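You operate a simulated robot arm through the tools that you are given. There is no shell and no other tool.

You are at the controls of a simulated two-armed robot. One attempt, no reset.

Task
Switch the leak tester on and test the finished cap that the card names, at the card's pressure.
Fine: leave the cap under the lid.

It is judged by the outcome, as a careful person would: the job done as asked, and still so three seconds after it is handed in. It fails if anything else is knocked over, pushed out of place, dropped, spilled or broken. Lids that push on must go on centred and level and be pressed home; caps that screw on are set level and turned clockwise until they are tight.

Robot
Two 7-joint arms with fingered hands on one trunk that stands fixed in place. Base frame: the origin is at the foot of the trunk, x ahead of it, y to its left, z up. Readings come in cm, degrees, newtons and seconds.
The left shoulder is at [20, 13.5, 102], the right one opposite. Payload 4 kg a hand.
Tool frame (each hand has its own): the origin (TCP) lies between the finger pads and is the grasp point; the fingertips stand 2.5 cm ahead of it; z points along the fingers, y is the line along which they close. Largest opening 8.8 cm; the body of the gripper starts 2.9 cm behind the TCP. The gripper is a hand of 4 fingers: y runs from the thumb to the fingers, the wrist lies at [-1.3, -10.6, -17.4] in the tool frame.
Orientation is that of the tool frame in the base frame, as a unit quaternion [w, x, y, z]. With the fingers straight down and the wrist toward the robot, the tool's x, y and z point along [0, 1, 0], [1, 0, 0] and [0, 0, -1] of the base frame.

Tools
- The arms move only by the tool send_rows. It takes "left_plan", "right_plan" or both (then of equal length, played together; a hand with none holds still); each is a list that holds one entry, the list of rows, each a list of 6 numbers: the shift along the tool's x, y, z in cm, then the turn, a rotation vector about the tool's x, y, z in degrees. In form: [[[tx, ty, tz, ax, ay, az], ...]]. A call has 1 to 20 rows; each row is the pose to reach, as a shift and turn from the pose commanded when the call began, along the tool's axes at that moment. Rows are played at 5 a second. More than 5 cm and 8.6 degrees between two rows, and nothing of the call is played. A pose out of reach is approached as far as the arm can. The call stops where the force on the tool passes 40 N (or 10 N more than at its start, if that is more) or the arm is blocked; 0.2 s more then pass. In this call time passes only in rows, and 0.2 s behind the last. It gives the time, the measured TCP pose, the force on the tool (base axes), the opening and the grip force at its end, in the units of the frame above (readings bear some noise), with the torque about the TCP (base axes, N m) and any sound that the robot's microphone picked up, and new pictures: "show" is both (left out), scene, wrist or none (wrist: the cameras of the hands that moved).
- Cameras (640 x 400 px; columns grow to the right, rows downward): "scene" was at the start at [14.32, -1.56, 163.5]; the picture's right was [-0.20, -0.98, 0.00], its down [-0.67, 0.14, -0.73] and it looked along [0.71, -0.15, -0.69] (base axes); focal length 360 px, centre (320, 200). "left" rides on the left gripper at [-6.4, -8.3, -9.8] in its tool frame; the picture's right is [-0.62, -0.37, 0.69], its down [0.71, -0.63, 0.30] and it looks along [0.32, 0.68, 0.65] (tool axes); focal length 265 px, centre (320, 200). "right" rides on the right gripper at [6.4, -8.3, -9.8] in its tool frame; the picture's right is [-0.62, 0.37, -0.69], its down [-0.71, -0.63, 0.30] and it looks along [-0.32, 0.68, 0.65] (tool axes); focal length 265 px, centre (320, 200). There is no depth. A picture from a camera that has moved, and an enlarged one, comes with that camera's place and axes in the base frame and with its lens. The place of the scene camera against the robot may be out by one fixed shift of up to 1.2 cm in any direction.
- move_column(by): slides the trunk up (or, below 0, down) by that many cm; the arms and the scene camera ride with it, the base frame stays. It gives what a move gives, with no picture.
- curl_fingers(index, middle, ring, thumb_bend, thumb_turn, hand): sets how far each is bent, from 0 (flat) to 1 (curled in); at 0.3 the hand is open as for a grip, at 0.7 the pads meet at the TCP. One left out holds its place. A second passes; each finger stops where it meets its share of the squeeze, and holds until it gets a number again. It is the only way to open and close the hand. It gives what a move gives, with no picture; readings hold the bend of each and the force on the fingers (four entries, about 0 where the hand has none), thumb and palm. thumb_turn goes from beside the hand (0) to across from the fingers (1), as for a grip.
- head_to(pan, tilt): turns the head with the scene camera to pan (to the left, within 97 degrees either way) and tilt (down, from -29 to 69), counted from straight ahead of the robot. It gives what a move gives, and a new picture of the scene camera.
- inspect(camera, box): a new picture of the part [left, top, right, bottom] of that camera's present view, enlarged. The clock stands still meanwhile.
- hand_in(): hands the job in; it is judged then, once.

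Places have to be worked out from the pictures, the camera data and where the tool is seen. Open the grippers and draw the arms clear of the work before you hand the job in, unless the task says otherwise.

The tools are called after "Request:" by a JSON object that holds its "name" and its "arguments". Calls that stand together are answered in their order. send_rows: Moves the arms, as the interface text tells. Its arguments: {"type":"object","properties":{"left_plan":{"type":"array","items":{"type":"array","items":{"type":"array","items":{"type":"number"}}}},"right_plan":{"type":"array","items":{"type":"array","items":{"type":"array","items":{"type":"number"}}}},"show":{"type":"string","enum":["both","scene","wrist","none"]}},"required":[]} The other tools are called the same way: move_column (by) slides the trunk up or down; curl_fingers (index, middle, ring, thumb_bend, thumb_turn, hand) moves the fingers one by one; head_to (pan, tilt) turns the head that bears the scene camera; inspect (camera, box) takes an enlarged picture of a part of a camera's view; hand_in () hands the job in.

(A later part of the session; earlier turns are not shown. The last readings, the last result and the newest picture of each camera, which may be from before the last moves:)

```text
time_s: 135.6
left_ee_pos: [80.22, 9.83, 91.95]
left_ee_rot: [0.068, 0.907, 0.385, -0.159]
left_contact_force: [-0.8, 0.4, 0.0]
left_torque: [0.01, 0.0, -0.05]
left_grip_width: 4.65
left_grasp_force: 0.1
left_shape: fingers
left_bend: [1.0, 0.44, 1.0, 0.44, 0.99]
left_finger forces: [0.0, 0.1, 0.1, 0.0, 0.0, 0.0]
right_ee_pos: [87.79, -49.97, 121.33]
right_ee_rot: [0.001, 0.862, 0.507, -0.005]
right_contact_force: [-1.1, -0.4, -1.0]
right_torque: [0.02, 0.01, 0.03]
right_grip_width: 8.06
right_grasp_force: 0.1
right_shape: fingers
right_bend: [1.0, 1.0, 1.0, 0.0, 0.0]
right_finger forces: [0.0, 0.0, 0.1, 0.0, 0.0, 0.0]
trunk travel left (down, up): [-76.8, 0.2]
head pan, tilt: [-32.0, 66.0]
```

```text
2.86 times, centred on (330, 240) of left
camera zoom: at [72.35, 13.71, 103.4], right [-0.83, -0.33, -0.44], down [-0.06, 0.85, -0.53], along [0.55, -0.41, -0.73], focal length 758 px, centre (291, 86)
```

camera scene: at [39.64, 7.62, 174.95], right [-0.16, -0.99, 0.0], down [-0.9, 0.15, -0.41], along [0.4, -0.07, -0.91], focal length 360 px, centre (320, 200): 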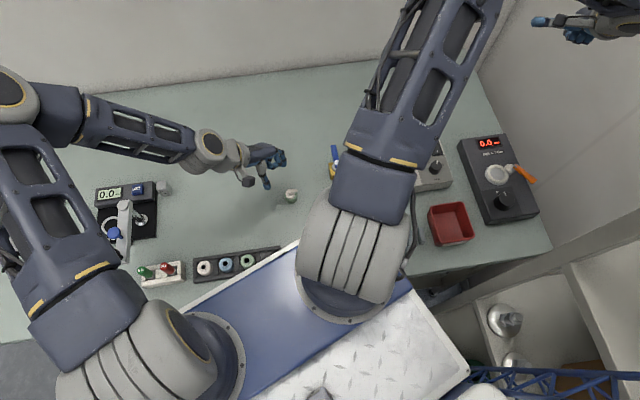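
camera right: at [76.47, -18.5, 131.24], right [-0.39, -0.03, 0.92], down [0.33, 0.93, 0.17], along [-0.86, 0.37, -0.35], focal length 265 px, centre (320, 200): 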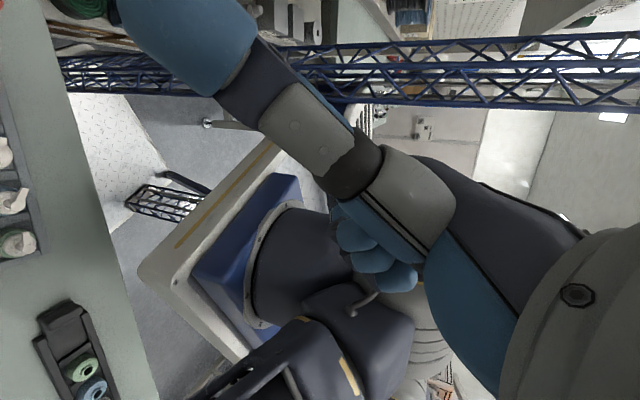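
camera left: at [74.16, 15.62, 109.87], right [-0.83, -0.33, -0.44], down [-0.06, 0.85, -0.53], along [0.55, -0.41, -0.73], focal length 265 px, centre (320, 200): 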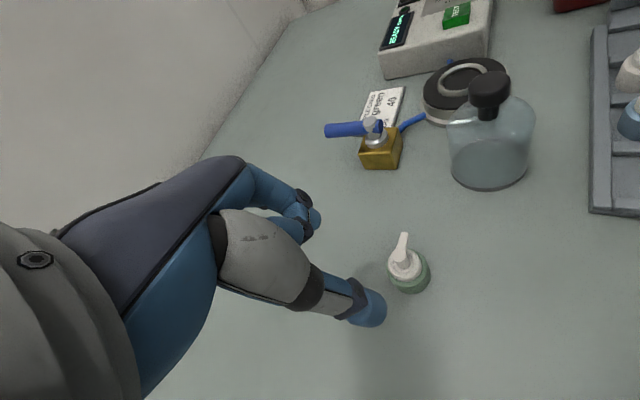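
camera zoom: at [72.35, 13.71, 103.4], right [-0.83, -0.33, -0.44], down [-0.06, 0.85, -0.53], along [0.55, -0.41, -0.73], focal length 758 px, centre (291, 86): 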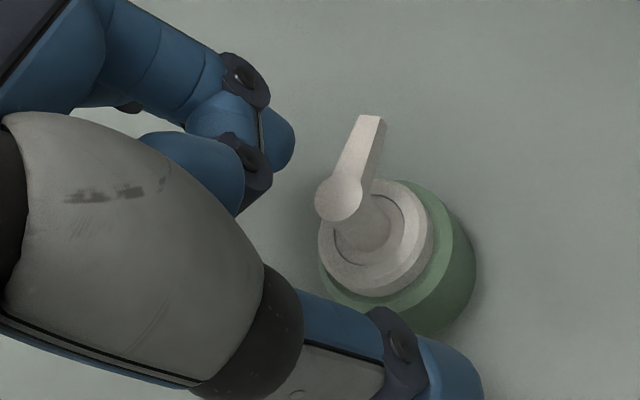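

The refined cap centre is (79.25, 9.3). I'll make the small correction and lower to grip height.

Request:
{"name": "send_rows", "arguments": {"left_plan": [[[-0.08, -0.33, 0, 0, 0, 0], [-0.08, -0.33, 0.5, 0, 0, 0], [-0.08, -0.33, 1.0, 0, 0, 0], [-0.08, -0.33, 1.5, 0, 0, 0]]], "show": "none"}}

Request:
{"name": "curl_fingers", "arguments": {"hand": "left", "middle": 0.53, "thumb_bend": 0.53}}

Request:
{"name": "inspect", "arguments": {"camera": "left", "box": [250, 170, 410, 310]}}

```text
time_s: 136.6
left_ee_pos: [79.51, 9.66, 90.43]
left_ee_rot: [0.066, 0.906, 0.385, -0.16]
left_contact_force: [-0.1, 0.6, -0.1]
left_torque: [0.01, 0.01, 0.0]
left_grip_width: 4.65
left_grasp_force: 0.1
left_shape: fingers
left_bend: [1.0, 0.44, 1.0, 0.44, 0.99]
left_finger forces: [0.1, 0.0, 0.1, 0.0, 0.0, 0.0]
right_ee_pos: [87.75, -49.84, 121.35]
right_ee_rot: [0.002, 0.862, 0.507, -0.004]
right_contact_force: [0.5, -0.3, 0.1]
right_torque: [-0.01, 0.02, 0.0]
right_grip_width: 8.05
right_grasp_force: 0.1
right_shape: fingers
right_bend: [1.0, 1.0, 1.0, 0.0, 0.0]
right_finger forces: [0.1, 0.1, 0.1, 0.1, 0.1, 0.0]
trunk travel left (down, up): [-76.8, 0.2]
head pan, tilt: [-32.0, 66.0]
```

```text
time_s: 137.6
left_ee_pos: [79.5, 9.69, 90.64]
left_ee_rot: [0.065, 0.907, 0.385, -0.16]
left_contact_force: [0.5, 0.2, 0.0]
left_torque: [-0.03, 0.01, -0.02]
left_grip_width: 4.31
left_grasp_force: 0.0
left_shape: fingers
left_bend: [1.0, 0.53, 1.0, 0.53, 1.0]
left_finger forces: [0.1, 0.0, 0.0, 0.0, 0.1, 0.0]
right_ee_pos: [87.78, -49.89, 121.4]
right_ee_rot: [0.001, 0.861, 0.508, -0.004]
right_contact_force: [-0.4, 0.4, 0.2]
right_torque: [-0.01, 0.01, 0.04]
right_grip_width: 8.09
right_grasp_force: 0.0
right_shape: fingers
right_bend: [1.0, 1.0, 1.0, 0.0, 0.0]
right_finger forces: [0.0, 0.0, 0.1, 0.1, 0.1, 0.0]
trunk travel left (down, up): [-76.8, 0.2]
head pan, tilt: [-32.0, 66.0]
```

```text
2.86 times, centred on (330, 240) of left
camera zoom: at [71.65, 13.55, 102.01], right [-0.83, -0.33, -0.44], down [-0.06, 0.85, -0.53], along [0.55, -0.41, -0.73], focal length 758 px, centre (291, 86)
```

zoom: 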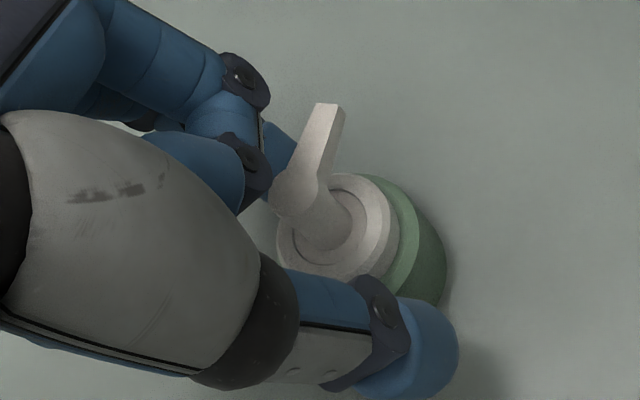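

The cap is centred between the fingertips. I'll close in steps onto the ring.

Request:
{"name": "curl_fingers", "arguments": {"hand": "left", "middle": 0.6, "thumb_bend": 0.6}}

Request:
{"name": "inspect", "arguments": {"camera": "left", "box": [250, 170, 410, 310]}}

```text
time_s: 138.6
left_ee_pos: [79.59, 9.72, 90.5]
left_ee_rot: [0.067, 0.907, 0.385, -0.16]
left_contact_force: [0.3, 0.4, -0.6]
left_torque: [-0.01, -0.01, 0.0]
left_grip_width: 4.08
left_grasp_force: 1.3
left_shape: fingers
left_bend: [1.0, 0.58, 1.0, 0.58, 1.0]
left_finger forces: [0.0, 1.4, 0.0, 0.0, 1.2, 0.0]
right_ee_pos: [87.87, -49.99, 121.37]
right_ee_rot: [0.002, 0.862, 0.507, -0.004]
right_contact_force: [-0.3, -0.5, 0.1]
right_torque: [0.0, -0.01, -0.04]
right_grip_width: 8.1
right_grasp_force: 0.0
right_shape: fingers
right_bend: [1.0, 1.0, 1.0, 0.0, 0.0]
right_finger forces: [0.0, 0.0, 0.0, 0.1, 0.0, 0.0]
trunk travel left (down, up): [-76.8, 0.2]
head pan, tilt: [-32.0, 66.0]
```

```text
2.86 times, centred on (330, 240) of left
camera zoom: at [71.65, 13.55, 102.01], right [-0.83, -0.33, -0.44], down [-0.06, 0.85, -0.53], along [0.55, -0.41, -0.73], focal length 758 px, centre (291, 86)
```

zoom: 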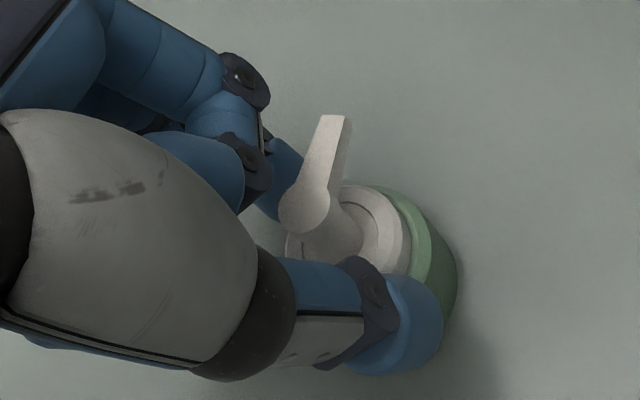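

Contact is symmetric at ring width. To grip lower on the ring I'll reopen slightly, go down 0.4 cm and close again.

Request:
{"name": "curl_fingers", "arguments": {"hand": "left", "middle": 0.54, "thumb_bend": 0.54}}

Request:
{"name": "send_rows", "arguments": {"left_plan": [[[0.07, 0, 0.18, 0, 0, 0], [0.14, 0, 0.37, 0, 0, 0]]], "show": "none"}}

Request:
{"name": "curl_fingers", "arguments": {"hand": "left", "middle": 0.6, "thumb_bend": 0.6}}

Request:
{"name": "curl_fingers", "arguments": {"hand": "left", "middle": 0.67, "thumb_bend": 0.66}}

Request:
{"name": "inspect", "arguments": {"camera": "left", "box": [250, 170, 410, 310]}}

```text
time_s: 139.6
left_ee_pos: [79.51, 9.58, 90.57]
left_ee_rot: [0.067, 0.906, 0.386, -0.16]
left_contact_force: [0.4, 0.3, 0.4]
left_torque: [0.0, 0.01, 0.02]
left_grip_width: 4.23
left_grasp_force: 0.1
left_shape: fingers
left_bend: [1.0, 0.54, 1.0, 0.54, 1.0]
left_finger forces: [0.1, 0.0, 0.1, 0.0, 0.1, 0.0]
right_ee_pos: [87.85, -50.0, 121.41]
right_ee_rot: [0.001, 0.862, 0.508, -0.005]
right_contact_force: [-0.8, -0.4, 1.2]
right_torque: [0.04, -0.01, 0.02]
right_grip_width: 8.09
right_grasp_force: 0.0
right_shape: fingers
right_bend: [1.0, 1.0, 1.0, 0.0, 0.0]
right_finger forces: [0.0, 0.1, 0.0, 0.0, 0.0, 0.1]
trunk travel left (down, up): [-76.8, 0.2]
head pan, tilt: [-32.0, 66.0]
```

```text
time_s: 140.2
left_ee_pos: [79.46, 9.67, 90.07]
left_ee_rot: [0.066, 0.907, 0.384, -0.159]
left_contact_force: [0.9, 0.3, -1.1]
left_torque: [0.02, 0.01, 0.0]
left_grip_width: 4.22
left_grasp_force: 0.0
left_shape: fingers
left_bend: [1.0, 0.54, 1.0, 0.54, 1.0]
left_finger forces: [0.0, 0.0, 0.1, 0.0, 0.0, 0.0]
right_ee_pos: [87.84, -49.96, 121.46]
right_ee_rot: [0.001, 0.861, 0.508, -0.004]
right_contact_force: [0.2, -0.5, 0.0]
right_torque: [0.0, -0.02, 0.0]
right_grip_width: 8.08
right_grasp_force: 0.0
right_shape: fingers
right_bend: [1.0, 1.0, 1.0, 0.0, 0.0]
right_finger forces: [0.1, 0.0, 0.1, 0.0, 0.0, 0.1]
trunk travel left (down, up): [-76.8, 0.2]
head pan, tilt: [-32.0, 66.0]
```

```text
time_s: 141.2
left_ee_pos: [79.44, 9.59, 90.08]
left_ee_rot: [0.067, 0.906, 0.385, -0.159]
left_contact_force: [0.8, 0.6, -0.2]
left_torque: [-0.05, 0.01, -0.02]
left_grip_width: 4.14
left_grasp_force: 2.2
left_shape: fingers
left_bend: [1.0, 0.57, 1.0, 0.57, 1.0]
left_finger forces: [0.0, 2.2, 0.0, 0.0, 2.1, 0.0]
right_ee_pos: [87.78, -49.98, 121.46]
right_ee_rot: [0.001, 0.862, 0.507, -0.004]
right_contact_force: [-0.1, 0.5, -0.7]
right_torque: [0.01, 0.0, -0.01]
right_grip_width: 8.08
right_grasp_force: 0.0
right_shape: fingers
right_bend: [1.0, 1.0, 1.0, 0.0, 0.0]
right_finger forces: [0.1, 0.0, 0.1, 0.0, 0.1, 0.0]
trunk travel left (down, up): [-76.8, 0.2]
head pan, tilt: [-32.0, 66.0]
```

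```text
time_s: 142.2
left_ee_pos: [79.6, 9.66, 90.16]
left_ee_rot: [0.067, 0.906, 0.385, -0.159]
left_contact_force: [-0.3, -0.6, 1.0]
left_torque: [0.02, 0.0, 0.0]
left_grip_width: 4.1
left_grasp_force: 4.4
left_shape: fingers
left_bend: [1.0, 0.57, 1.0, 0.6, 1.0]
left_finger forces: [0.0, 4.4, 0.0, 0.1, 4.9, 0.0]
right_ee_pos: [87.74, -49.98, 121.39]
right_ee_rot: [0.002, 0.862, 0.508, -0.004]
right_contact_force: [0.7, 0.6, -0.7]
right_torque: [0.01, 0.01, 0.0]
right_grip_width: 8.09
right_grasp_force: 0.0
right_shape: fingers
right_bend: [1.0, 1.0, 1.0, 0.0, 0.0]
right_finger forces: [0.1, 0.0, 0.0, 0.0, 0.0, 0.0]
trunk travel left (down, up): [-76.8, 0.2]
head pan, tilt: [-32.0, 66.0]
```

```text
2.86 times, centred on (330, 240) of left
camera zoom: at [71.69, 13.55, 101.61], right [-0.83, -0.33, -0.44], down [-0.06, 0.85, -0.53], along [0.55, -0.41, -0.73], focal length 758 px, centre (291, 86)
```

zoom: 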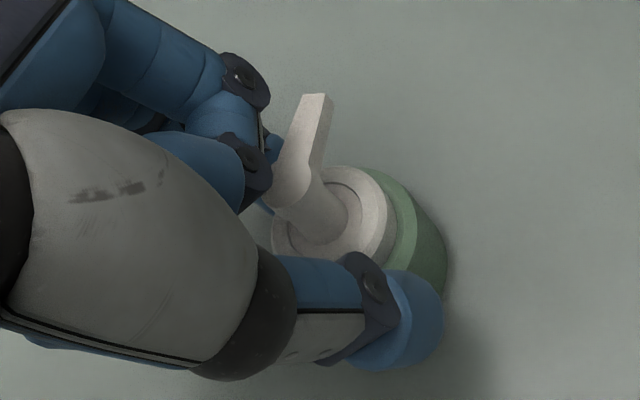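

The grip is now firmer and lower on the ring. I'll lift slowly and watch for slip.

Request:
{"name": "send_rows", "arguments": {"left_plan": [[[-0.17, 0, -0.47, 0, 0, 0], [-0.34, 0, -0.94, 0, 0, 0], [-0.68, 0, -1.9, 0, 0, 0], [-1.03, 0, -2.8, 0, 0, 0]]], "show": "none"}}

Request:
{"name": "inspect", "arguments": {"camera": "left", "box": [250, 170, 410, 310]}}

```text
time_s: 143.2
left_ee_pos: [79.54, 9.63, 93.2]
left_ee_rot: [0.066, 0.907, 0.385, -0.159]
left_contact_force: [0.1, 0.1, -0.7]
left_torque: [0.04, 0.01, 0.01]
left_grip_width: 4.03
left_grasp_force: 4.2
left_shape: fingers
left_bend: [1.0, 0.57, 1.0, 0.6, 1.0]
left_finger forces: [0.0, 4.4, 0.1, 0.0, 4.3, 0.0]
right_ee_pos: [87.91, -49.94, 121.42]
right_ee_rot: [0.002, 0.862, 0.507, -0.004]
right_contact_force: [0.4, -0.9, 0.4]
right_torque: [-0.01, -0.01, -0.01]
right_grip_width: 8.08
right_grasp_force: 0.0
right_shape: fingers
right_bend: [1.0, 1.0, 1.0, 0.0, 0.0]
right_finger forces: [0.0, 0.0, 0.0, 0.0, 0.1, 0.0]
trunk travel left (down, up): [-76.8, 0.2]
head pan, tilt: [-32.0, 66.0]
```

```text
2.86 times, centred on (330, 240) of left
camera zoom: at [71.68, 13.49, 104.6], right [-0.83, -0.33, -0.44], down [-0.06, 0.85, -0.53], along [0.55, -0.41, -0.73], focal length 758 px, centre (291, 86)
```

zoom: 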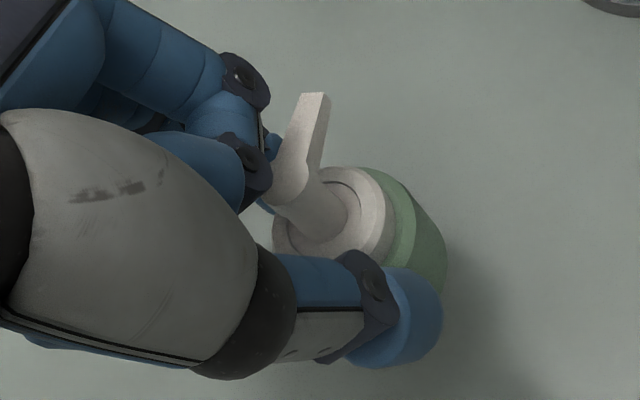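

The cap is held level with no slip. I'll lift it and carry it slowly to above the platform.

Request:
{"name": "send_rows", "arguments": {"left_plan": [[[-0.85, 0, -2.35, 0, 0, 0], [-1.7, 0, -4.7, 0, 0, 0], [-2.55, 0, -7.05, 0, 0, 0], [-3.4, 0, -9.4, 0, 0, 0], [-4.7, 1.2, -8.9, 0, 0, 0], [-6.0, 2.4, -8.45, 0, 0, 0], [-7.25, 3.6, -8.0, 0, 0, 0], [-8.5, 4.8, -7.5, 0, 0, 0], [-9.8, 6.0, -7.05, 0, 0, 0], [-11.1, 7.25, -6.6, 0, 0, 0], [-12.4, 8.45, -6.1, 0, 0, 0], [-13.7, 9.65, -5.65, 0, 0, 0], [-15.0, 10.9, -5.2, 0, 0, 0], [-16.2, 12.1, -4.7, 0, 0, 0], [-17.5, 13.3, -4.25, 0, 0, 0], [-18.8, 14.5, -3.8, 0, 0, 0], [-18.8, 14.5, -3.8, 0, 0, 0]]], "show": "both"}}

Request:
{"name": "inspect", "arguments": {"camera": "left", "box": [240, 170, 440, 330]}}

```text
time_s: 146.8
left_ee_pos: [78.44, -12.39, 103.04]
left_ee_rot: [0.066, 0.906, 0.385, -0.161]
left_contact_force: [-0.1, 0.5, -1.5]
left_torque: [0.0, -0.02, -0.01]
left_grip_width: 4.04
left_grasp_force: 4.4
left_shape: fingers
left_bend: [1.0, 0.57, 1.0, 0.6, 1.0]
left_finger forces: [0.0, 4.4, 0.0, 0.0, 4.4, 0.0]
right_ee_pos: [87.87, -50.05, 121.42]
right_ee_rot: [0.002, 0.861, 0.508, -0.004]
right_contact_force: [0.4, -0.6, 1.2]
right_torque: [0.04, 0.01, -0.01]
right_grip_width: 8.08
right_grasp_force: 0.0
right_shape: fingers
right_bend: [1.0, 1.0, 1.0, 0.0, 0.0]
right_finger forces: [0.1, 0.1, 0.1, 0.1, 0.0, 0.1]
trunk travel left (down, up): [-76.8, 0.2]
head pan, tilt: [-32.0, 66.0]
camera scene: at [39.64, 7.62, 174.95], right [-0.16, -0.99, 0.0], down [-0.9, 0.15, -0.41], along [0.4, -0.07, -0.91], focal length 360 px, centre (320, 200)
camera left: at [70.67, -8.46, 114.45], right [-0.83, -0.33, -0.44], down [-0.06, 0.85, -0.53], along [0.55, -0.41, -0.73], focal length 265 px, centre (320, 200)
```

scene: 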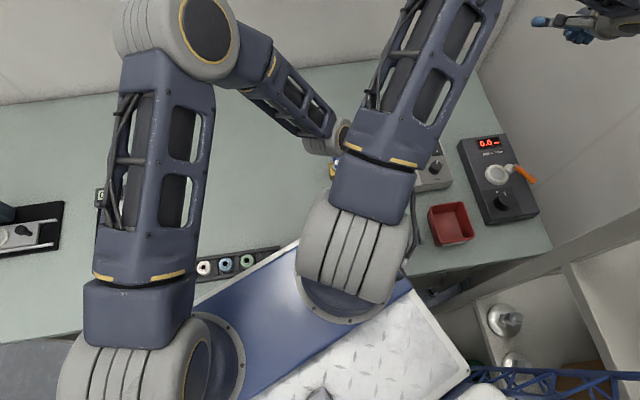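
left: 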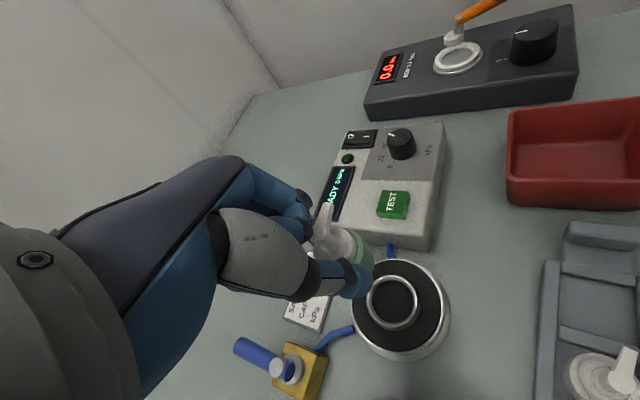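

```text
2.50 times, centred on (340, 250) of left
camera zoom: at [70.67, -8.46, 114.45], right [-0.83, -0.33, -0.44], down [-0.06, 0.85, -0.53], along [0.55, -0.41, -0.73], focal length 664 px, centre (270, 75)
```

zoom: 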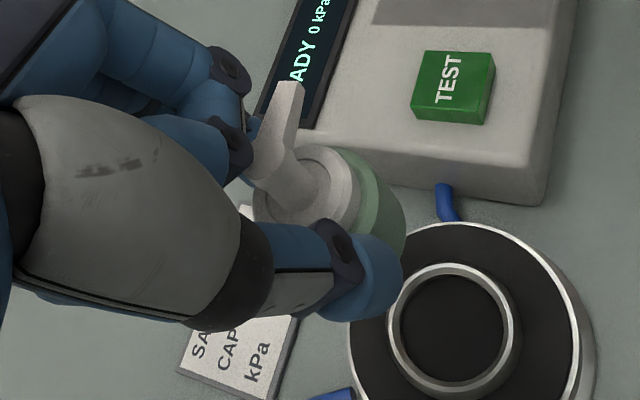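

The view is excellent: the seat ring is at (77.39,-12.69) and the held cap at (77.35,-12.36). I'll shift 0.33 cm and lower to just above the seat.

Request:
{"name": "send_rows", "arguments": {"left_plan": [[[-0.2, 0.26, 0.07, 0, 0, 0], [0.48, 0.26, 1.95, 0, 0, 0], [1.17, 0.26, 3.83, 0, 0, 0], [1.85, 0.26, 5.7, 0, 0, 0], [2.4, 0.26, 7.2, 0, 0, 0], [2.85, 0.26, 8.45, 0, 0, 0], [3.1, 0.26, 9.1, 0, 0, 0], [3.1, 0.26, 9.1, 0, 0, 0]]], "show": "wrist"}}

Request:
{"name": "inspect", "arguments": {"camera": "left", "box": [250, 170, 410, 310]}}

```text
time_s: 148.6
left_ee_pos: [78.62, -12.52, 93.38]
left_ee_rot: [0.066, 0.907, 0.385, -0.16]
left_contact_force: [0.6, 0.3, -0.2]
left_torque: [0.03, -0.03, -0.04]
left_grip_width: 4.03
left_grasp_force: 3.9
left_shape: fingers
left_bend: [1.0, 0.57, 1.0, 0.6, 1.0]
left_finger forces: [0.0, 4.4, 0.1, 0.0, 4.3, 0.1]
right_ee_pos: [87.9, -50.01, 121.33]
right_ee_rot: [0.001, 0.862, 0.507, -0.005]
right_contact_force: [-0.2, 0.2, 0.2]
right_torque: [-0.02, -0.02, -0.03]
right_grip_width: 8.08
right_grasp_force: 0.2
right_shape: fingers
right_bend: [1.0, 1.0, 1.0, 0.0, 0.0]
right_finger forces: [0.0, 0.0, 0.0, 0.0, 0.0, 0.0]
trunk travel left (down, up): [-76.8, 0.2]
head pan, tilt: [-32.0, 66.0]
camera left: at [70.81, -8.63, 104.84], right [-0.83, -0.33, -0.44], down [-0.06, 0.85, -0.53], along [0.55, -0.41, -0.73], focal length 265 px, centre (320, 200)
```

left: 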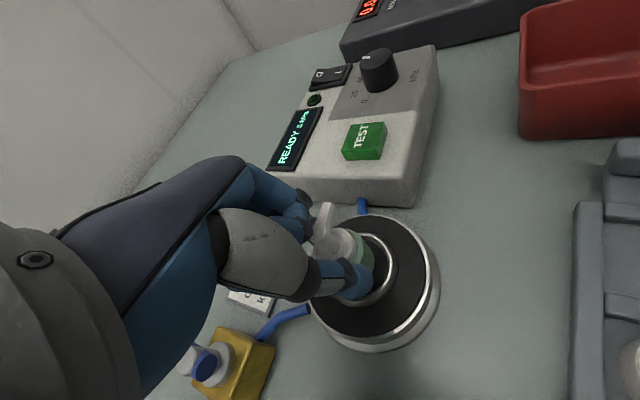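

```text
2.86 times, centred on (330, 240) of left
camera zoom: at [70.81, -8.63, 104.84], right [-0.83, -0.33, -0.44], down [-0.06, 0.85, -0.53], along [0.55, -0.41, -0.73], focal length 758 px, centre (291, 86)
```

zoom: 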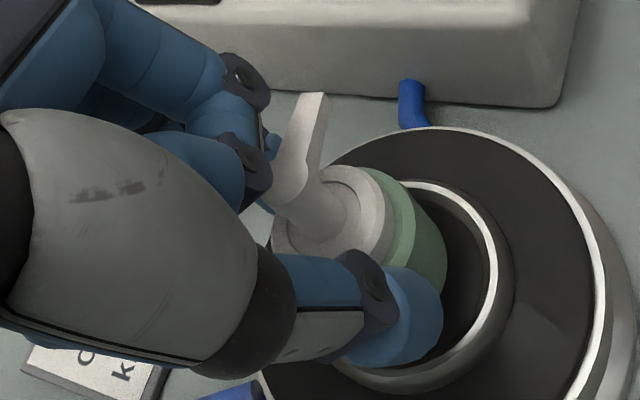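

The cap is about 1 cm above the seat. I'll zoom in to compare the cap and seat ring outlines exactly.

Request:
{"name": "inspect", "arguments": {"camera": "left", "box": [320, 180, 450, 360]}}

Request:
{"name": "inspect", "arguments": {"camera": "left", "box": [310, 215, 410, 285]}}

```text
2.22 times, centred on (385, 270) of left
camera zoom: at [70.81, -8.63, 104.84], right [-0.83, -0.33, -0.44], down [-0.06, 0.85, -0.53], along [0.55, -0.41, -0.73], focal length 590 px, centre (176, 44)
```

zoom: 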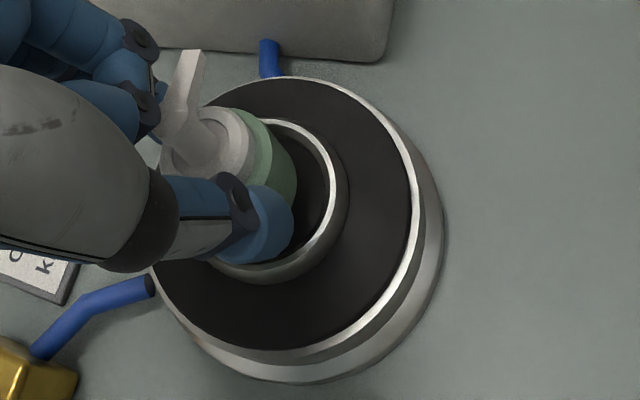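

```text
5.71 times, centred on (360, 250) of left
camera zoom: at [70.81, -8.63, 104.84], right [-0.83, -0.33, -0.44], down [-0.06, 0.85, -0.53], along [0.55, -0.41, -0.73], focal length 1517 px, centre (91, -86)
```

zoom: 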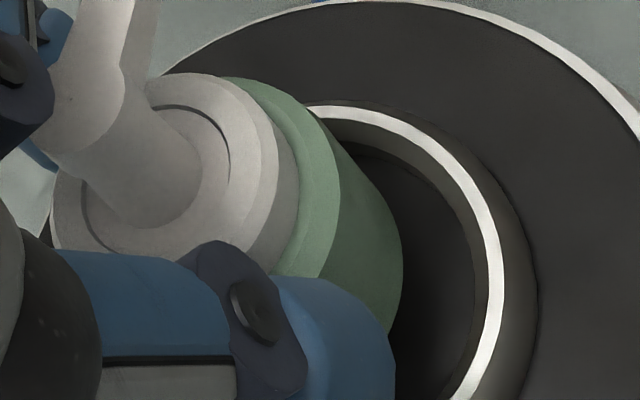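

Circle fits give the seat centre as (77.45,-12.70) and the cap as (77.62,-12.44). I'll shift by (-0.17,-0.26) and lower by 0.7 cm.

Request:
{"name": "send_rows", "arguments": {"left_plan": [[[-0.29, 0.06, 0.1, 0, 0, 0], [-0.17, 0.06, 0.43, 0, 0, 0], [-0.05, 0.06, 0.76, 0, 0, 0], [-0.05, 0.06, 0.76, 0, 0, 0]]], "show": "none"}}

Request:
{"name": "inspect", "arguments": {"camera": "left", "box": [310, 215, 410, 285]}}

```text
time_s: 149.6
left_ee_pos: [78.51, -12.75, 92.68]
left_ee_rot: [0.067, 0.907, 0.384, -0.159]
left_contact_force: [-3.3, 1.1, 5.0]
left_torque: [-0.01, 0.06, -0.02]
left_grip_width: 4.07
left_grasp_force: 5.7
left_shape: fingers
left_bend: [1.0, 0.57, 1.0, 0.6, 1.0]
left_finger forces: [0.0, 3.5, 0.0, 0.0, 6.9, 0.1]
right_ee_pos: [87.88, -50.0, 121.41]
right_ee_rot: [0.002, 0.862, 0.507, -0.005]
right_contact_force: [-0.5, 0.2, 0.0]
right_torque: [0.01, -0.02, 0.01]
right_grip_width: 8.06
right_grasp_force: 0.0
right_shape: fingers
right_bend: [1.0, 1.0, 1.0, 0.0, 0.0]
right_finger forces: [0.0, 0.0, 0.0, 0.0, 0.0, 0.0]
trunk travel left (down, up): [-76.8, 0.2]
head pan, tilt: [-32.0, 66.0]
```

```text
5.71 times, centred on (360, 250) of left
camera zoom: at [70.6, -8.9, 104.2], right [-0.83, -0.33, -0.44], down [-0.06, 0.85, -0.53], along [0.55, -0.41, -0.73], focal length 1517 px, centre (91, -86)
```

zoom: 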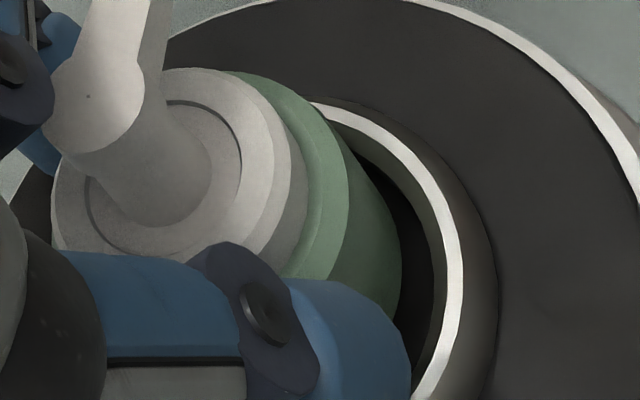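

The cap's front edge touched the rim (force −x), and the image shows a gap on the near side. I'll raise it slightly, shift 0.22 cm toward the robot and lower again.

Request:
{"name": "send_rows", "arguments": {"left_plan": [[[-0.09, 0, -0.24, 0, 0, 0], [-0.2, -0.19, -0.2, 0, 0, 0], [-0.11, -0.19, 0.04, 0, 0, 0], [-0.06, -0.19, 0.18, 0, 0, 0]]], "show": "none"}}

Request:
{"name": "inspect", "arguments": {"camera": "left", "box": [310, 215, 410, 285]}}

```text
time_s: 150.6
left_ee_pos: [78.22, -12.58, 92.62]
left_ee_rot: [0.066, 0.907, 0.385, -0.159]
left_contact_force: [-0.4, 0.1, -0.9]
left_torque: [0.0, 0.03, 0.02]
left_grip_width: 4.02
left_grasp_force: 4.4
left_shape: fingers
left_bend: [1.0, 0.57, 1.0, 0.6, 1.0]
left_finger forces: [0.0, 4.4, 0.1, 0.0, 4.5, 0.1]
right_ee_pos: [87.74, -49.99, 121.42]
right_ee_rot: [0.002, 0.861, 0.508, -0.005]
right_contact_force: [-0.7, 0.0, 0.0]
right_torque: [-0.02, 0.04, 0.0]
right_grip_width: 8.07
right_grasp_force: 0.0
right_shape: fingers
right_bend: [1.0, 1.0, 1.0, 0.0, 0.0]
right_finger forces: [0.0, 0.0, 0.0, 0.0, 0.0, 0.0]
trunk travel left (down, up): [-76.8, 0.2]
head pan, tilt: [-32.0, 66.0]
```

```text
5.71 times, centred on (360, 250) of left
camera zoom: at [70.41, -8.83, 104.04], right [-0.83, -0.33, -0.44], down [-0.06, 0.85, -0.53], along [0.55, -0.41, -0.73], focal length 1517 px, centre (91, -86)
```

zoom: 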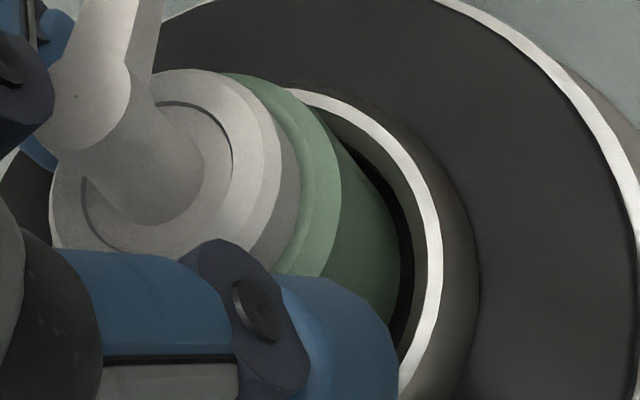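

The contact is gone at the same height, so the cap is entering the seat. I'll lower further in fine steps.

Request:
{"name": "send_rows", "arguments": {"left_plan": [[[0.05, 0, 0.14, 0, 0, 0], [0.1, 0, 0.28, 0, 0, 0], [0.15, 0, 0.42, 0, 0, 0], [0.19, 0, 0.52, 0, 0, 0]]], "show": "none"}}

Request:
{"name": "inspect", "arguments": {"camera": "left", "box": [310, 215, 410, 285]}}

```text
time_s: 151.6
left_ee_pos: [78.26, -12.66, 92.08]
left_ee_rot: [0.067, 0.906, 0.385, -0.159]
left_contact_force: [0.1, 0.7, 8.3]
left_torque: [-0.02, -0.05, 0.0]
left_grip_width: 4.03
left_grasp_force: 5.9
left_shape: fingers
left_bend: [1.0, 0.56, 1.0, 0.6, 1.0]
left_finger forces: [0.0, 6.4, 0.0, 0.1, 5.5, 0.0]
right_ee_pos: [87.86, -49.93, 121.52]
right_ee_rot: [0.001, 0.862, 0.508, -0.004]
right_contact_force: [0.9, -0.2, 0.1]
right_torque: [0.02, 0.02, 0.01]
right_grip_width: 8.09
right_grasp_force: 0.1
right_shape: fingers
right_bend: [1.0, 1.0, 1.0, 0.0, 0.0]
right_finger forces: [0.0, 0.0, 0.0, 0.0, 0.1, 0.1]
trunk travel left (down, up): [-76.8, 0.2]
head pan, tilt: [-32.0, 66.0]
```

```text
5.71 times, centred on (360, 250) of left
camera zoom: at [70.39, -8.88, 103.6], right [-0.83, -0.33, -0.44], down [-0.06, 0.85, -0.53], along [0.55, -0.42, -0.73], focal length 1517 px, centre (91, -86)
```

zoom: 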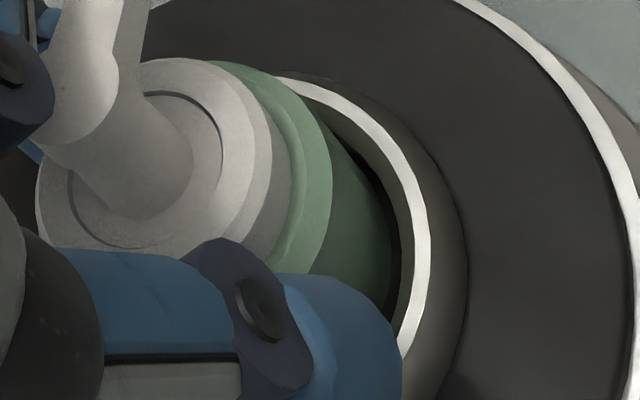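

There's 8 N upward with no side force, so the cap has bottomed in the seat. I'll release it.

Request:
{"name": "curl_fingers", "arguments": {"hand": "left", "middle": 0.53, "thumb_bend": 0.55}}

Request:
{"name": "curl_fingers", "arguments": {"hand": "left", "middle": 0.45, "thumb_bend": 0.45}}

Request:
{"name": "inspect", "arguments": {"camera": "left", "box": [290, 200, 430, 300]}}

```text
time_s: 152.6
left_ee_pos: [78.2, -12.63, 91.95]
left_ee_rot: [0.065, 0.906, 0.386, -0.159]
left_contact_force: [0.4, 0.7, 1.1]
left_torque: [-0.01, -0.03, 0.0]
left_grip_width: 4.2
left_grasp_force: 0.1
left_shape: fingers
left_bend: [1.0, 0.53, 1.0, 0.55, 1.0]
left_finger forces: [0.1, 0.0, 0.0, 0.0, 0.0, 0.1]
right_ee_pos: [87.81, -50.04, 121.43]
right_ee_rot: [0.002, 0.861, 0.508, -0.004]
right_contact_force: [-0.6, -0.6, -0.3]
right_torque: [-0.01, 0.0, -0.02]
right_grip_width: 8.1
right_grasp_force: 0.0
right_shape: fingers
right_bend: [1.0, 1.0, 1.0, 0.0, 0.0]
right_finger forces: [0.0, 0.1, 0.0, 0.0, 0.1, 0.1]
trunk travel left (down, up): [-76.8, 0.2]
head pan, tilt: [-32.0, 66.0]
```

```text
time_s: 153.6
left_ee_pos: [78.27, -12.72, 92.07]
left_ee_rot: [0.067, 0.907, 0.385, -0.159]
left_contact_force: [-0.2, -0.7, 0.3]
left_torque: [-0.02, 0.0, -0.02]
left_grip_width: 4.6
left_grasp_force: 0.1
left_shape: fingers
left_bend: [1.0, 0.45, 1.0, 0.45, 0.99]
left_finger forces: [0.0, 0.0, 0.0, 0.0, 0.1, 0.1]
right_ee_pos: [87.95, -49.98, 121.45]
right_ee_rot: [0.001, 0.862, 0.507, -0.004]
right_contact_force: [0.5, -0.4, 0.5]
right_torque: [-0.01, -0.04, 0.0]
right_grip_width: 8.09
right_grasp_force: 0.2
right_shape: fingers
right_bend: [1.0, 1.0, 1.0, 0.0, 0.0]
right_finger forces: [0.0, 0.0, 0.0, 0.1, 0.0, 0.1]
trunk travel left (down, up): [-76.8, 0.2]
head pan, tilt: [-32.0, 66.0]
```

```text
4.00 times, centred on (360, 250) of left
camera zoom: at [70.38, -8.85, 103.55], right [-0.83, -0.33, -0.44], down [-0.06, 0.85, -0.53], along [0.55, -0.41, -0.73], focal length 1062 px, centre (160, 0)
```

zoom: 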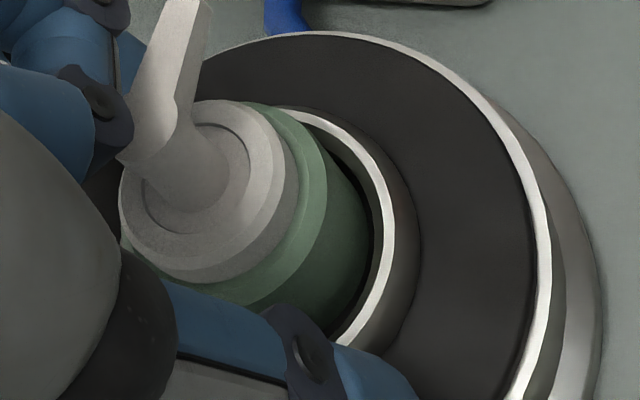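

The cap is released inside the seat. I'll withdraw the hand along its axis and check that the cap is level and centred.

Request:
{"name": "send_rows", "arguments": {"left_plan": [[[0, 0, -1, 0, 0, 0], [0, 0, -2.5, 0, 0, 0], [0, 0, -5, 0, 0, 0], [0, 0, -8, 0, 0, 0], [0, 0, -11, 0, 0, 0]]], "show": "wrist"}}

Request:
{"name": "inspect", "arguments": {"camera": "left", "box": [330, 240, 490, 380]}}

```text
time_s: 154.8
left_ee_pos: [80.8, -10.14, 102.43]
left_ee_rot: [0.066, 0.906, 0.386, -0.159]
left_contact_force: [0.0, -0.1, -0.3]
left_torque: [0.03, -0.01, 0.03]
left_grip_width: 4.62
left_grasp_force: 0.0
left_shape: fingers
left_bend: [1.0, 0.45, 1.0, 0.45, 0.99]
left_finger forces: [0.0, 0.1, 0.0, 0.0, 0.1, 0.1]
right_ee_pos: [87.9, -49.94, 121.39]
right_ee_rot: [0.001, 0.862, 0.507, -0.004]
right_contact_force: [0.1, -0.4, -0.8]
right_torque: [0.0, 0.0, 0.03]
right_grip_width: 8.09
right_grasp_force: 0.1
right_shape: fingers
right_bend: [1.0, 1.0, 1.0, 0.0, 0.0]
right_finger forces: [0.0, 0.0, 0.0, 0.0, 0.0, 0.0]
trunk travel left (down, up): [-76.8, 0.2]
head pan, tilt: [-32.0, 66.0]
camera left: at [73.12, -6.29, 113.99], right [-0.84, -0.33, -0.44], down [-0.06, 0.85, -0.53], along [0.55, -0.41, -0.73], focal length 265 px, centre (320, 200)
```

left: 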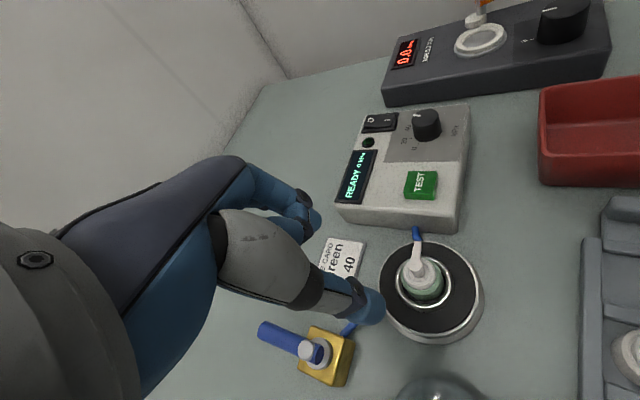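

```text
2.86 times, centred on (410, 310) of left
camera zoom: at [73.12, -6.29, 113.99], right [-0.84, -0.33, -0.44], down [-0.06, 0.85, -0.53], along [0.55, -0.41, -0.73], focal length 758 px, centre (63, -114)
```

zoom: 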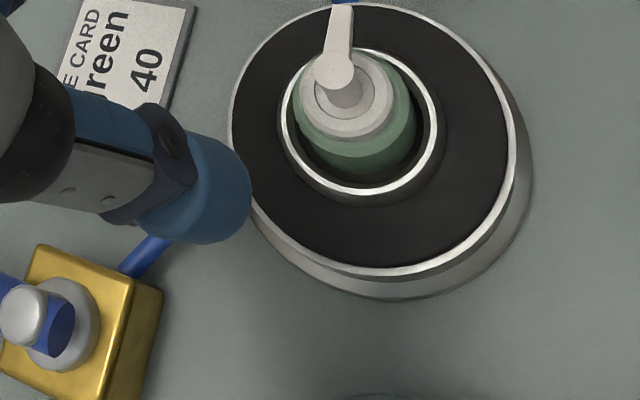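

The cap sits level in the seat. Next is the bell: I'll move the left hand back to view and locate its knob.

Request:
{"name": "send_rows", "arguments": {"left_plan": [[[0.4, -0.6, -2, 0, 0, 0], [1.8, -3.2, -3.2, 0, 0, 0], [3.1, -5.8, -4.4, 0, 0, 0], [4.44, -8.34, -5.45, 0, 0, 0], [4.44, -8.34, -5.45, 0, 0, 0]]], "show": "wrist"}}

Request:
{"name": "inspect", "arguments": {"camera": "left", "box": [370, 180, 530, 320]}}

```text
time_s: 156.0
left_ee_pos: [79.07, 0.05, 106.18]
left_ee_rot: [0.067, 0.907, 0.385, -0.159]
left_contact_force: [0.5, 0.6, -0.2]
left_torque: [0.01, 0.0, 0.03]
left_grip_width: 4.62
left_grasp_force: 0.1
left_shape: fingers
left_bend: [1.0, 0.45, 1.0, 0.45, 0.99]
left_finger forces: [0.0, 0.1, 0.0, 0.0, 0.1, 0.1]
right_ee_pos: [87.81, -49.88, 121.27]
right_ee_rot: [0.002, 0.862, 0.507, -0.005]
right_contact_force: [0.0, -0.2, 0.0]
right_torque: [0.0, -0.03, -0.04]
right_grip_width: 8.09
right_grasp_force: 0.2
right_shape: fingers
right_bend: [1.0, 1.0, 1.0, 0.0, 0.0]
right_finger forces: [0.0, 0.0, 0.1, 0.0, 0.0, 0.0]
trunk travel left (down, up): [-76.8, 0.2]
head pan, tilt: [-32.0, 66.0]
camera left: at [71.19, 3.89, 117.54], right [-0.83, -0.33, -0.44], down [-0.06, 0.85, -0.53], along [0.55, -0.41, -0.73], focal length 265 px, centre (320, 200)
```

left: 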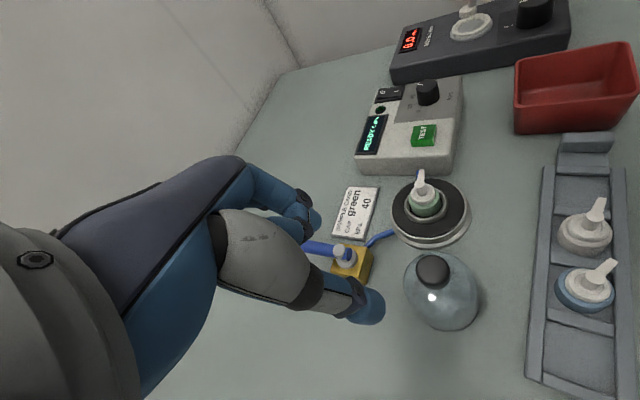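

```text
2.86 times, centred on (450, 250) of left
camera zoom: at [71.19, 3.89, 117.54], right [-0.83, -0.33, -0.44], down [-0.06, 0.85, -0.53], along [0.55, -0.41, -0.73], focal length 758 px, centre (-51, 57)
```

zoom: 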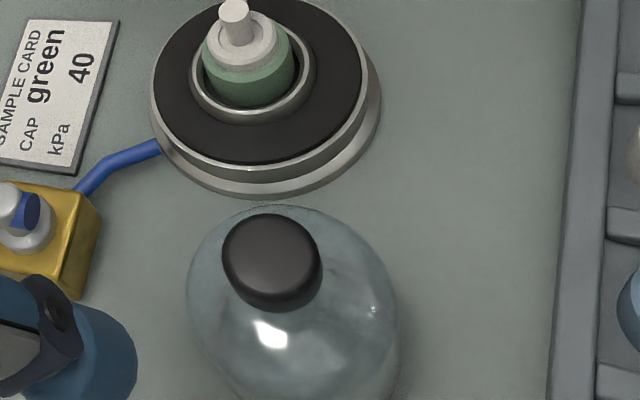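

The knob top is at (74.75,-3.2,95.6), about 2.7 cm across. I'll approach along the tool axis to just above grip height.

Request:
{"name": "send_rows", "arguments": {"left_plan": [[[-0.4, -0.07, 2, 0, 0, 0], [-0.86, -0.14, 4.23, 0, 0, 0], [-0.86, -0.14, 6.5, 0, 0, 0], [-0.86, -0.14, 8.5, 0, 0, 0], [-0.86, -0.14, 9.8, 0, 0, 0], [-0.86, -0.14, 9.8, 0, 0, 0]]], "show": "wrist"}}

Request:
{"name": "inspect", "arguments": {"camera": "left", "box": [250, 170, 410, 310]}}

```text
time_s: 157.4
left_ee_pos: [76.16, -3.0, 97.15]
left_ee_rot: [0.067, 0.907, 0.385, -0.16]
left_contact_force: [0.3, 0.4, -0.2]
left_torque: [-0.02, -0.03, -0.01]
left_grip_width: 4.61
left_grasp_force: 0.1
left_shape: fingers
left_bend: [1.0, 0.45, 1.0, 0.45, 0.99]
left_finger forces: [0.0, 0.0, 0.0, 0.1, 0.1, 0.0]
right_ee_pos: [87.83, -49.83, 121.33]
right_ee_rot: [0.001, 0.861, 0.508, -0.004]
right_contact_force: [-1.0, -0.3, -0.6]
right_torque: [-0.03, -0.02, 0.01]
right_grip_width: 8.09
right_grasp_force: 0.1
right_shape: fingers
right_bend: [1.0, 1.0, 1.0, 0.0, 0.0]
right_finger forces: [0.0, 0.1, 0.1, 0.1, 0.0, 0.0]
trunk travel left (down, up): [-76.8, 0.2]
head pan, tilt: [-32.0, 66.0]
camera left: at [68.29, 0.96, 108.69], right [-0.83, -0.33, -0.44], down [-0.06, 0.85, -0.53], along [0.55, -0.41, -0.73], focal length 265 px, centre (320, 200)
```

left: 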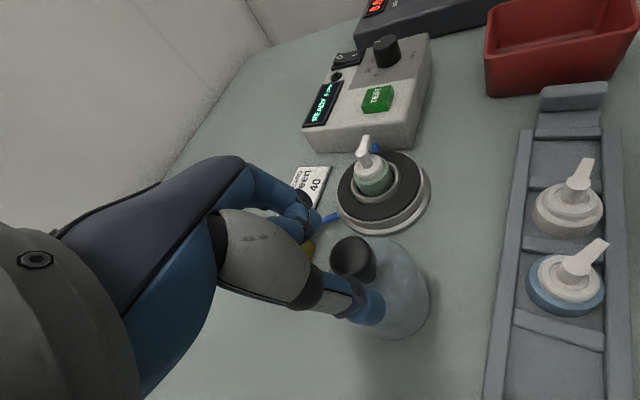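

```text
2.86 times, centred on (330, 240) of left
camera zoom: at [68.29, 0.96, 108.69], right [-0.83, -0.33, -0.44], down [-0.06, 0.85, -0.53], along [0.55, -0.41, -0.73], focal length 758 px, centre (291, 86)
```

zoom: 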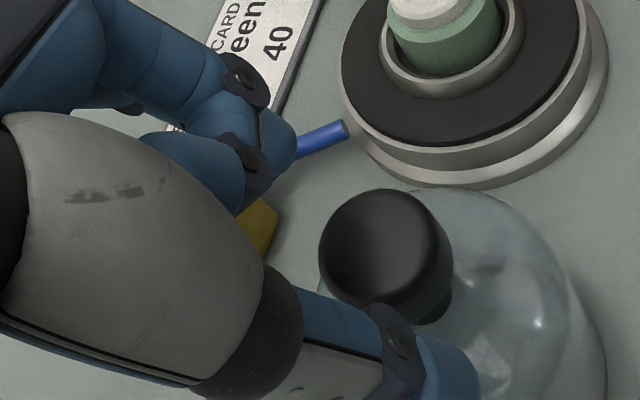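

Alignment is good: after 1.1 cm more, the knob will sit at the pads. I'll move in and close on it.

Request:
{"name": "send_rows", "arguments": {"left_plan": [[[0, 0, 0.4, 0, 0, 0], [0, 0, 0.8, 0, 0, 0], [0, 0, 1.1, 0, 0, 0]]], "show": "none"}}

Request:
{"name": "curl_fingers", "arguments": {"hand": "left", "middle": 0.56, "thumb_bend": 0.56}}

Request:
{"name": "inspect", "arguments": {"camera": "left", "box": [250, 170, 410, 310]}}

```text
time_s: 158.2
left_ee_pos: [75.9, -3.1, 96.11]
left_ee_rot: [0.067, 0.907, 0.385, -0.159]
left_contact_force: [-0.3, 0.1, 0.9]
left_torque: [-0.02, 0.01, -0.01]
left_grip_width: 4.63
left_grasp_force: 0.0
left_shape: fingers
left_bend: [1.0, 0.45, 1.0, 0.45, 0.99]
left_finger forces: [0.0, 0.0, 0.0, 0.0, 0.0, 0.0]
right_ee_pos: [87.73, -49.96, 121.39]
right_ee_rot: [0.001, 0.861, 0.508, -0.004]
right_contact_force: [0.0, -0.4, -0.2]
right_torque: [0.0, 0.01, 0.0]
right_grip_width: 8.07
right_grasp_force: 0.0
right_shape: fingers
right_bend: [1.0, 1.0, 1.0, 0.0, 0.0]
right_finger forces: [0.0, 0.1, 0.0, 0.0, 0.1, 0.0]
trunk travel left (down, up): [-76.8, 0.2]
head pan, tilt: [-32.0, 66.0]
```

```text
time_s: 159.2
left_ee_pos: [75.88, -3.15, 96.16]
left_ee_rot: [0.067, 0.906, 0.385, -0.159]
left_contact_force: [0.7, 0.9, 0.2]
left_torque: [-0.02, -0.02, -0.01]
left_grip_width: 4.16
left_grasp_force: 0.1
left_shape: fingers
left_bend: [1.0, 0.56, 1.0, 0.56, 1.0]
left_finger forces: [0.0, 0.0, 0.0, 0.0, 0.1, 0.1]
right_ee_pos: [87.88, -49.98, 121.29]
right_ee_rot: [0.002, 0.862, 0.507, -0.004]
right_contact_force: [-0.2, 0.9, -0.4]
right_torque: [-0.04, -0.03, 0.0]
right_grip_width: 8.08
right_grasp_force: 0.2
right_shape: fingers
right_bend: [1.0, 1.0, 1.0, 0.0, 0.0]
right_finger forces: [0.0, 0.1, 0.0, 0.1, 0.0, 0.0]
trunk travel left (down, up): [-76.8, 0.2]
head pan, tilt: [-32.0, 66.0]
```

```text
2.86 times, centred on (330, 240) of left
camera zoom: at [68.03, 0.8, 107.64], right [-0.83, -0.33, -0.44], down [-0.06, 0.85, -0.53], along [0.55, -0.41, -0.73], focal length 758 px, centre (291, 86)
```

zoom: 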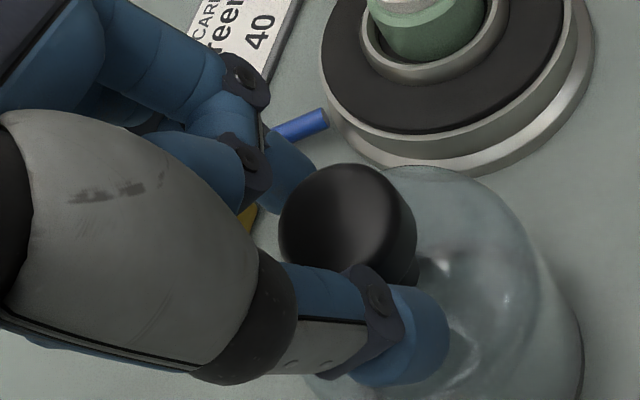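

The knob lies well between the pads. I'll close onto it.

Request:
{"name": "curl_fingers", "arguments": {"hand": "left", "middle": 0.63, "thumb_bend": 0.63}}

Request:
{"name": "curl_fingers", "arguments": {"hand": "left", "middle": 0.72, "thumb_bend": 0.71}}

Request:
{"name": "inspect", "arguments": {"camera": "left", "box": [250, 170, 410, 310]}}

```text
time_s: 160.2
left_ee_pos: [75.97, -3.21, 96.16]
left_ee_rot: [0.066, 0.907, 0.385, -0.159]
left_contact_force: [-0.1, 0.7, -0.1]
left_torque: [0.01, 0.0, 0.01]
left_grip_width: 3.93
left_grasp_force: 1.0
left_shape: fingers
left_bend: [1.0, 0.62, 1.0, 0.62, 1.0]
left_finger forces: [0.0, 0.7, 0.2, 0.0, 0.6, 0.1]
right_ee_pos: [87.88, -49.94, 121.28]
right_ee_rot: [0.002, 0.862, 0.507, -0.004]
right_contact_force: [0.7, -0.1, -0.1]
right_torque: [0.0, 0.0, -0.04]
right_grip_width: 8.08
right_grasp_force: 0.1
right_shape: fingers
right_bend: [1.0, 1.0, 1.0, 0.0, 0.0]
right_finger forces: [0.1, 0.1, 0.1, 0.0, 0.0, 0.0]
trunk travel left (down, up): [-76.8, 0.2]
head pan, tilt: [-32.0, 66.0]
```

```text
time_s: 161.2
left_ee_pos: [75.97, -3.07, 96.15]
left_ee_rot: [0.066, 0.906, 0.386, -0.16]
left_contact_force: [0.2, -0.4, -0.8]
left_torque: [-0.01, 0.02, 0.0]
left_grip_width: 3.83
left_grasp_force: 5.5
left_shape: fingers
left_bend: [1.0, 0.65, 1.0, 0.66, 1.0]
left_finger forces: [0.0, 5.7, 0.1, 0.0, 4.8, 0.0]
right_ee_pos: [87.78, -49.93, 121.43]
right_ee_rot: [0.001, 0.862, 0.507, -0.004]
right_contact_force: [-0.4, 0.5, 0.3]
right_torque: [-0.04, 0.01, 0.01]
right_grip_width: 8.05
right_grasp_force: 0.1
right_shape: fingers
right_bend: [1.0, 1.0, 1.0, 0.0, 0.0]
right_finger forces: [0.0, 0.1, 0.0, 0.0, 0.0, 0.0]
trunk travel left (down, up): [-76.8, 0.2]
head pan, tilt: [-32.0, 66.0]
```

```text
2.86 times, centred on (330, 240) of left
camera zoom: at [68.03, 0.8, 107.64], right [-0.83, -0.33, -0.44], down [-0.06, 0.85, -0.53], along [0.55, -0.41, -0.73], focal length 758 px, centre (291, 86)
```

zoom: 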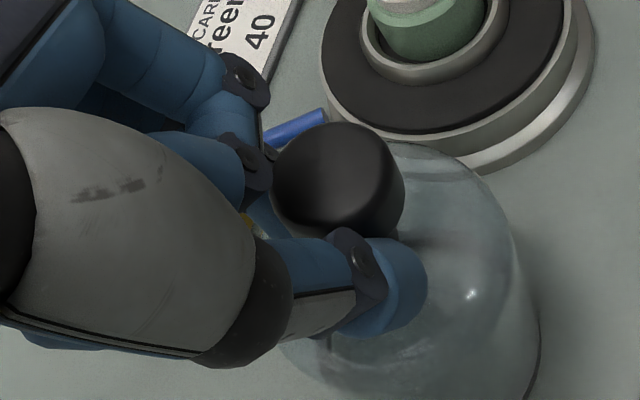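

The fingers closed under the knob around its neck and the bell is already hanging from them, which is a positive hold. I'll lift slowly and look at how it hangs.

Request:
{"name": "send_rows", "arguments": {"left_plan": [[[-0.17, 0, -0.47, 0, 0, 0], [-0.5, 0, -1.4, 0, 0, 0], [-1.0, 0, -2.8, 0, 0, 0], [-1.5, 0, -4.2, 0, 0, 0], [-2.05, 0, -5.6, 0, 0, 0]]], "show": "wrist"}}

Request:
{"name": "inspect", "arguments": {"camera": "left", "box": [250, 150, 450, 350]}}

```text
time_s: 162.4
left_ee_pos: [75.85, -3.23, 102.04]
left_ee_rot: [0.066, 0.907, 0.384, -0.16]
left_contact_force: [0.2, 0.1, -0.7]
left_torque: [0.02, 0.0, 0.01]
left_grip_width: 3.85
left_grasp_force: 4.9
left_shape: fingers
left_bend: [1.0, 0.65, 1.0, 0.66, 1.0]
left_finger forces: [0.0, 5.7, 0.0, 0.0, 4.6, 0.0]
right_ee_pos: [87.8, -50.01, 121.44]
right_ee_rot: [0.001, 0.862, 0.508, -0.005]
right_contact_force: [0.7, 0.4, 0.9]
right_torque: [-0.02, 0.01, 0.02]
right_grip_width: 8.08
right_grasp_force: 0.0
right_shape: fingers
right_bend: [1.0, 1.0, 1.0, 0.0, 0.0]
right_finger forces: [0.0, 0.0, 0.1, 0.0, 0.0, 0.0]
trunk travel left (down, up): [-76.8, 0.2]
head pan, tilt: [-32.0, 66.0]
camera left: at [68.02, 0.68, 113.48], right [-0.83, -0.33, -0.44], down [-0.06, 0.85, -0.53], along [0.55, -0.41, -0.73], focal length 265 px, centre (320, 200)
```

left: 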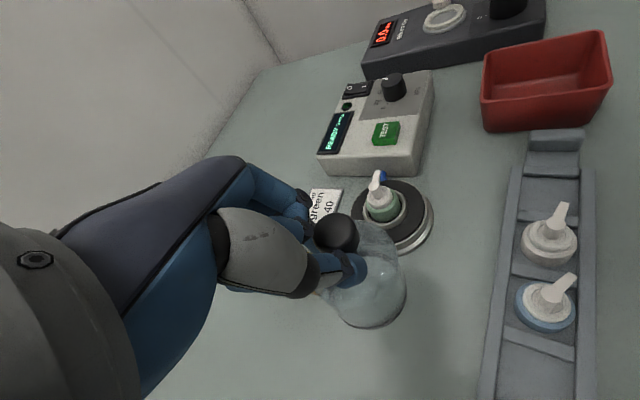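

```text
2.00 times, centred on (350, 250) of left
camera zoom: at [68.02, 0.68, 113.48], right [-0.83, -0.33, -0.44], down [-0.06, 0.85, -0.53], along [0.55, -0.41, -0.73], focal length 531 px, centre (260, 100)
```

zoom: 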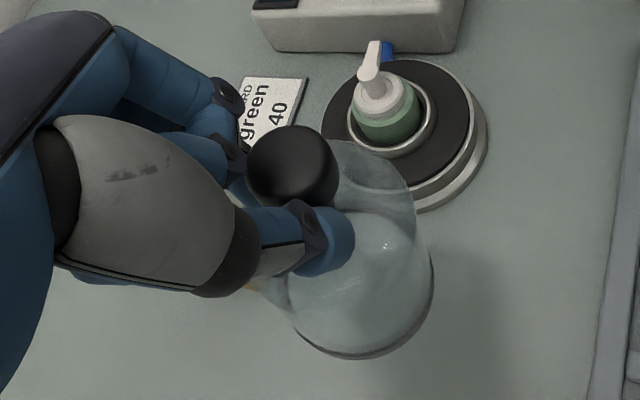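

The bell is up and clear. I'll zoom to judge its tilt from the base rim.

Request:
{"name": "inspect", "arguments": {"camera": "left", "box": [300, 200, 430, 340]}}

```text
2.86 times, centred on (365, 270) of left
camera zoom: at [68.02, 0.68, 113.48], right [-0.83, -0.33, -0.44], down [-0.06, 0.85, -0.53], along [0.55, -0.41, -0.73], focal length 758 px, centre (191, 0)
```

zoom: 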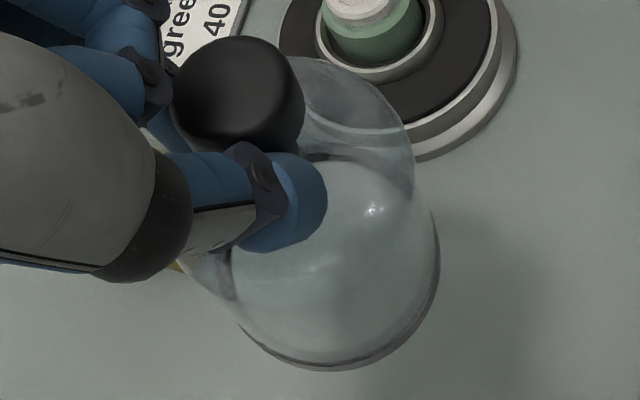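

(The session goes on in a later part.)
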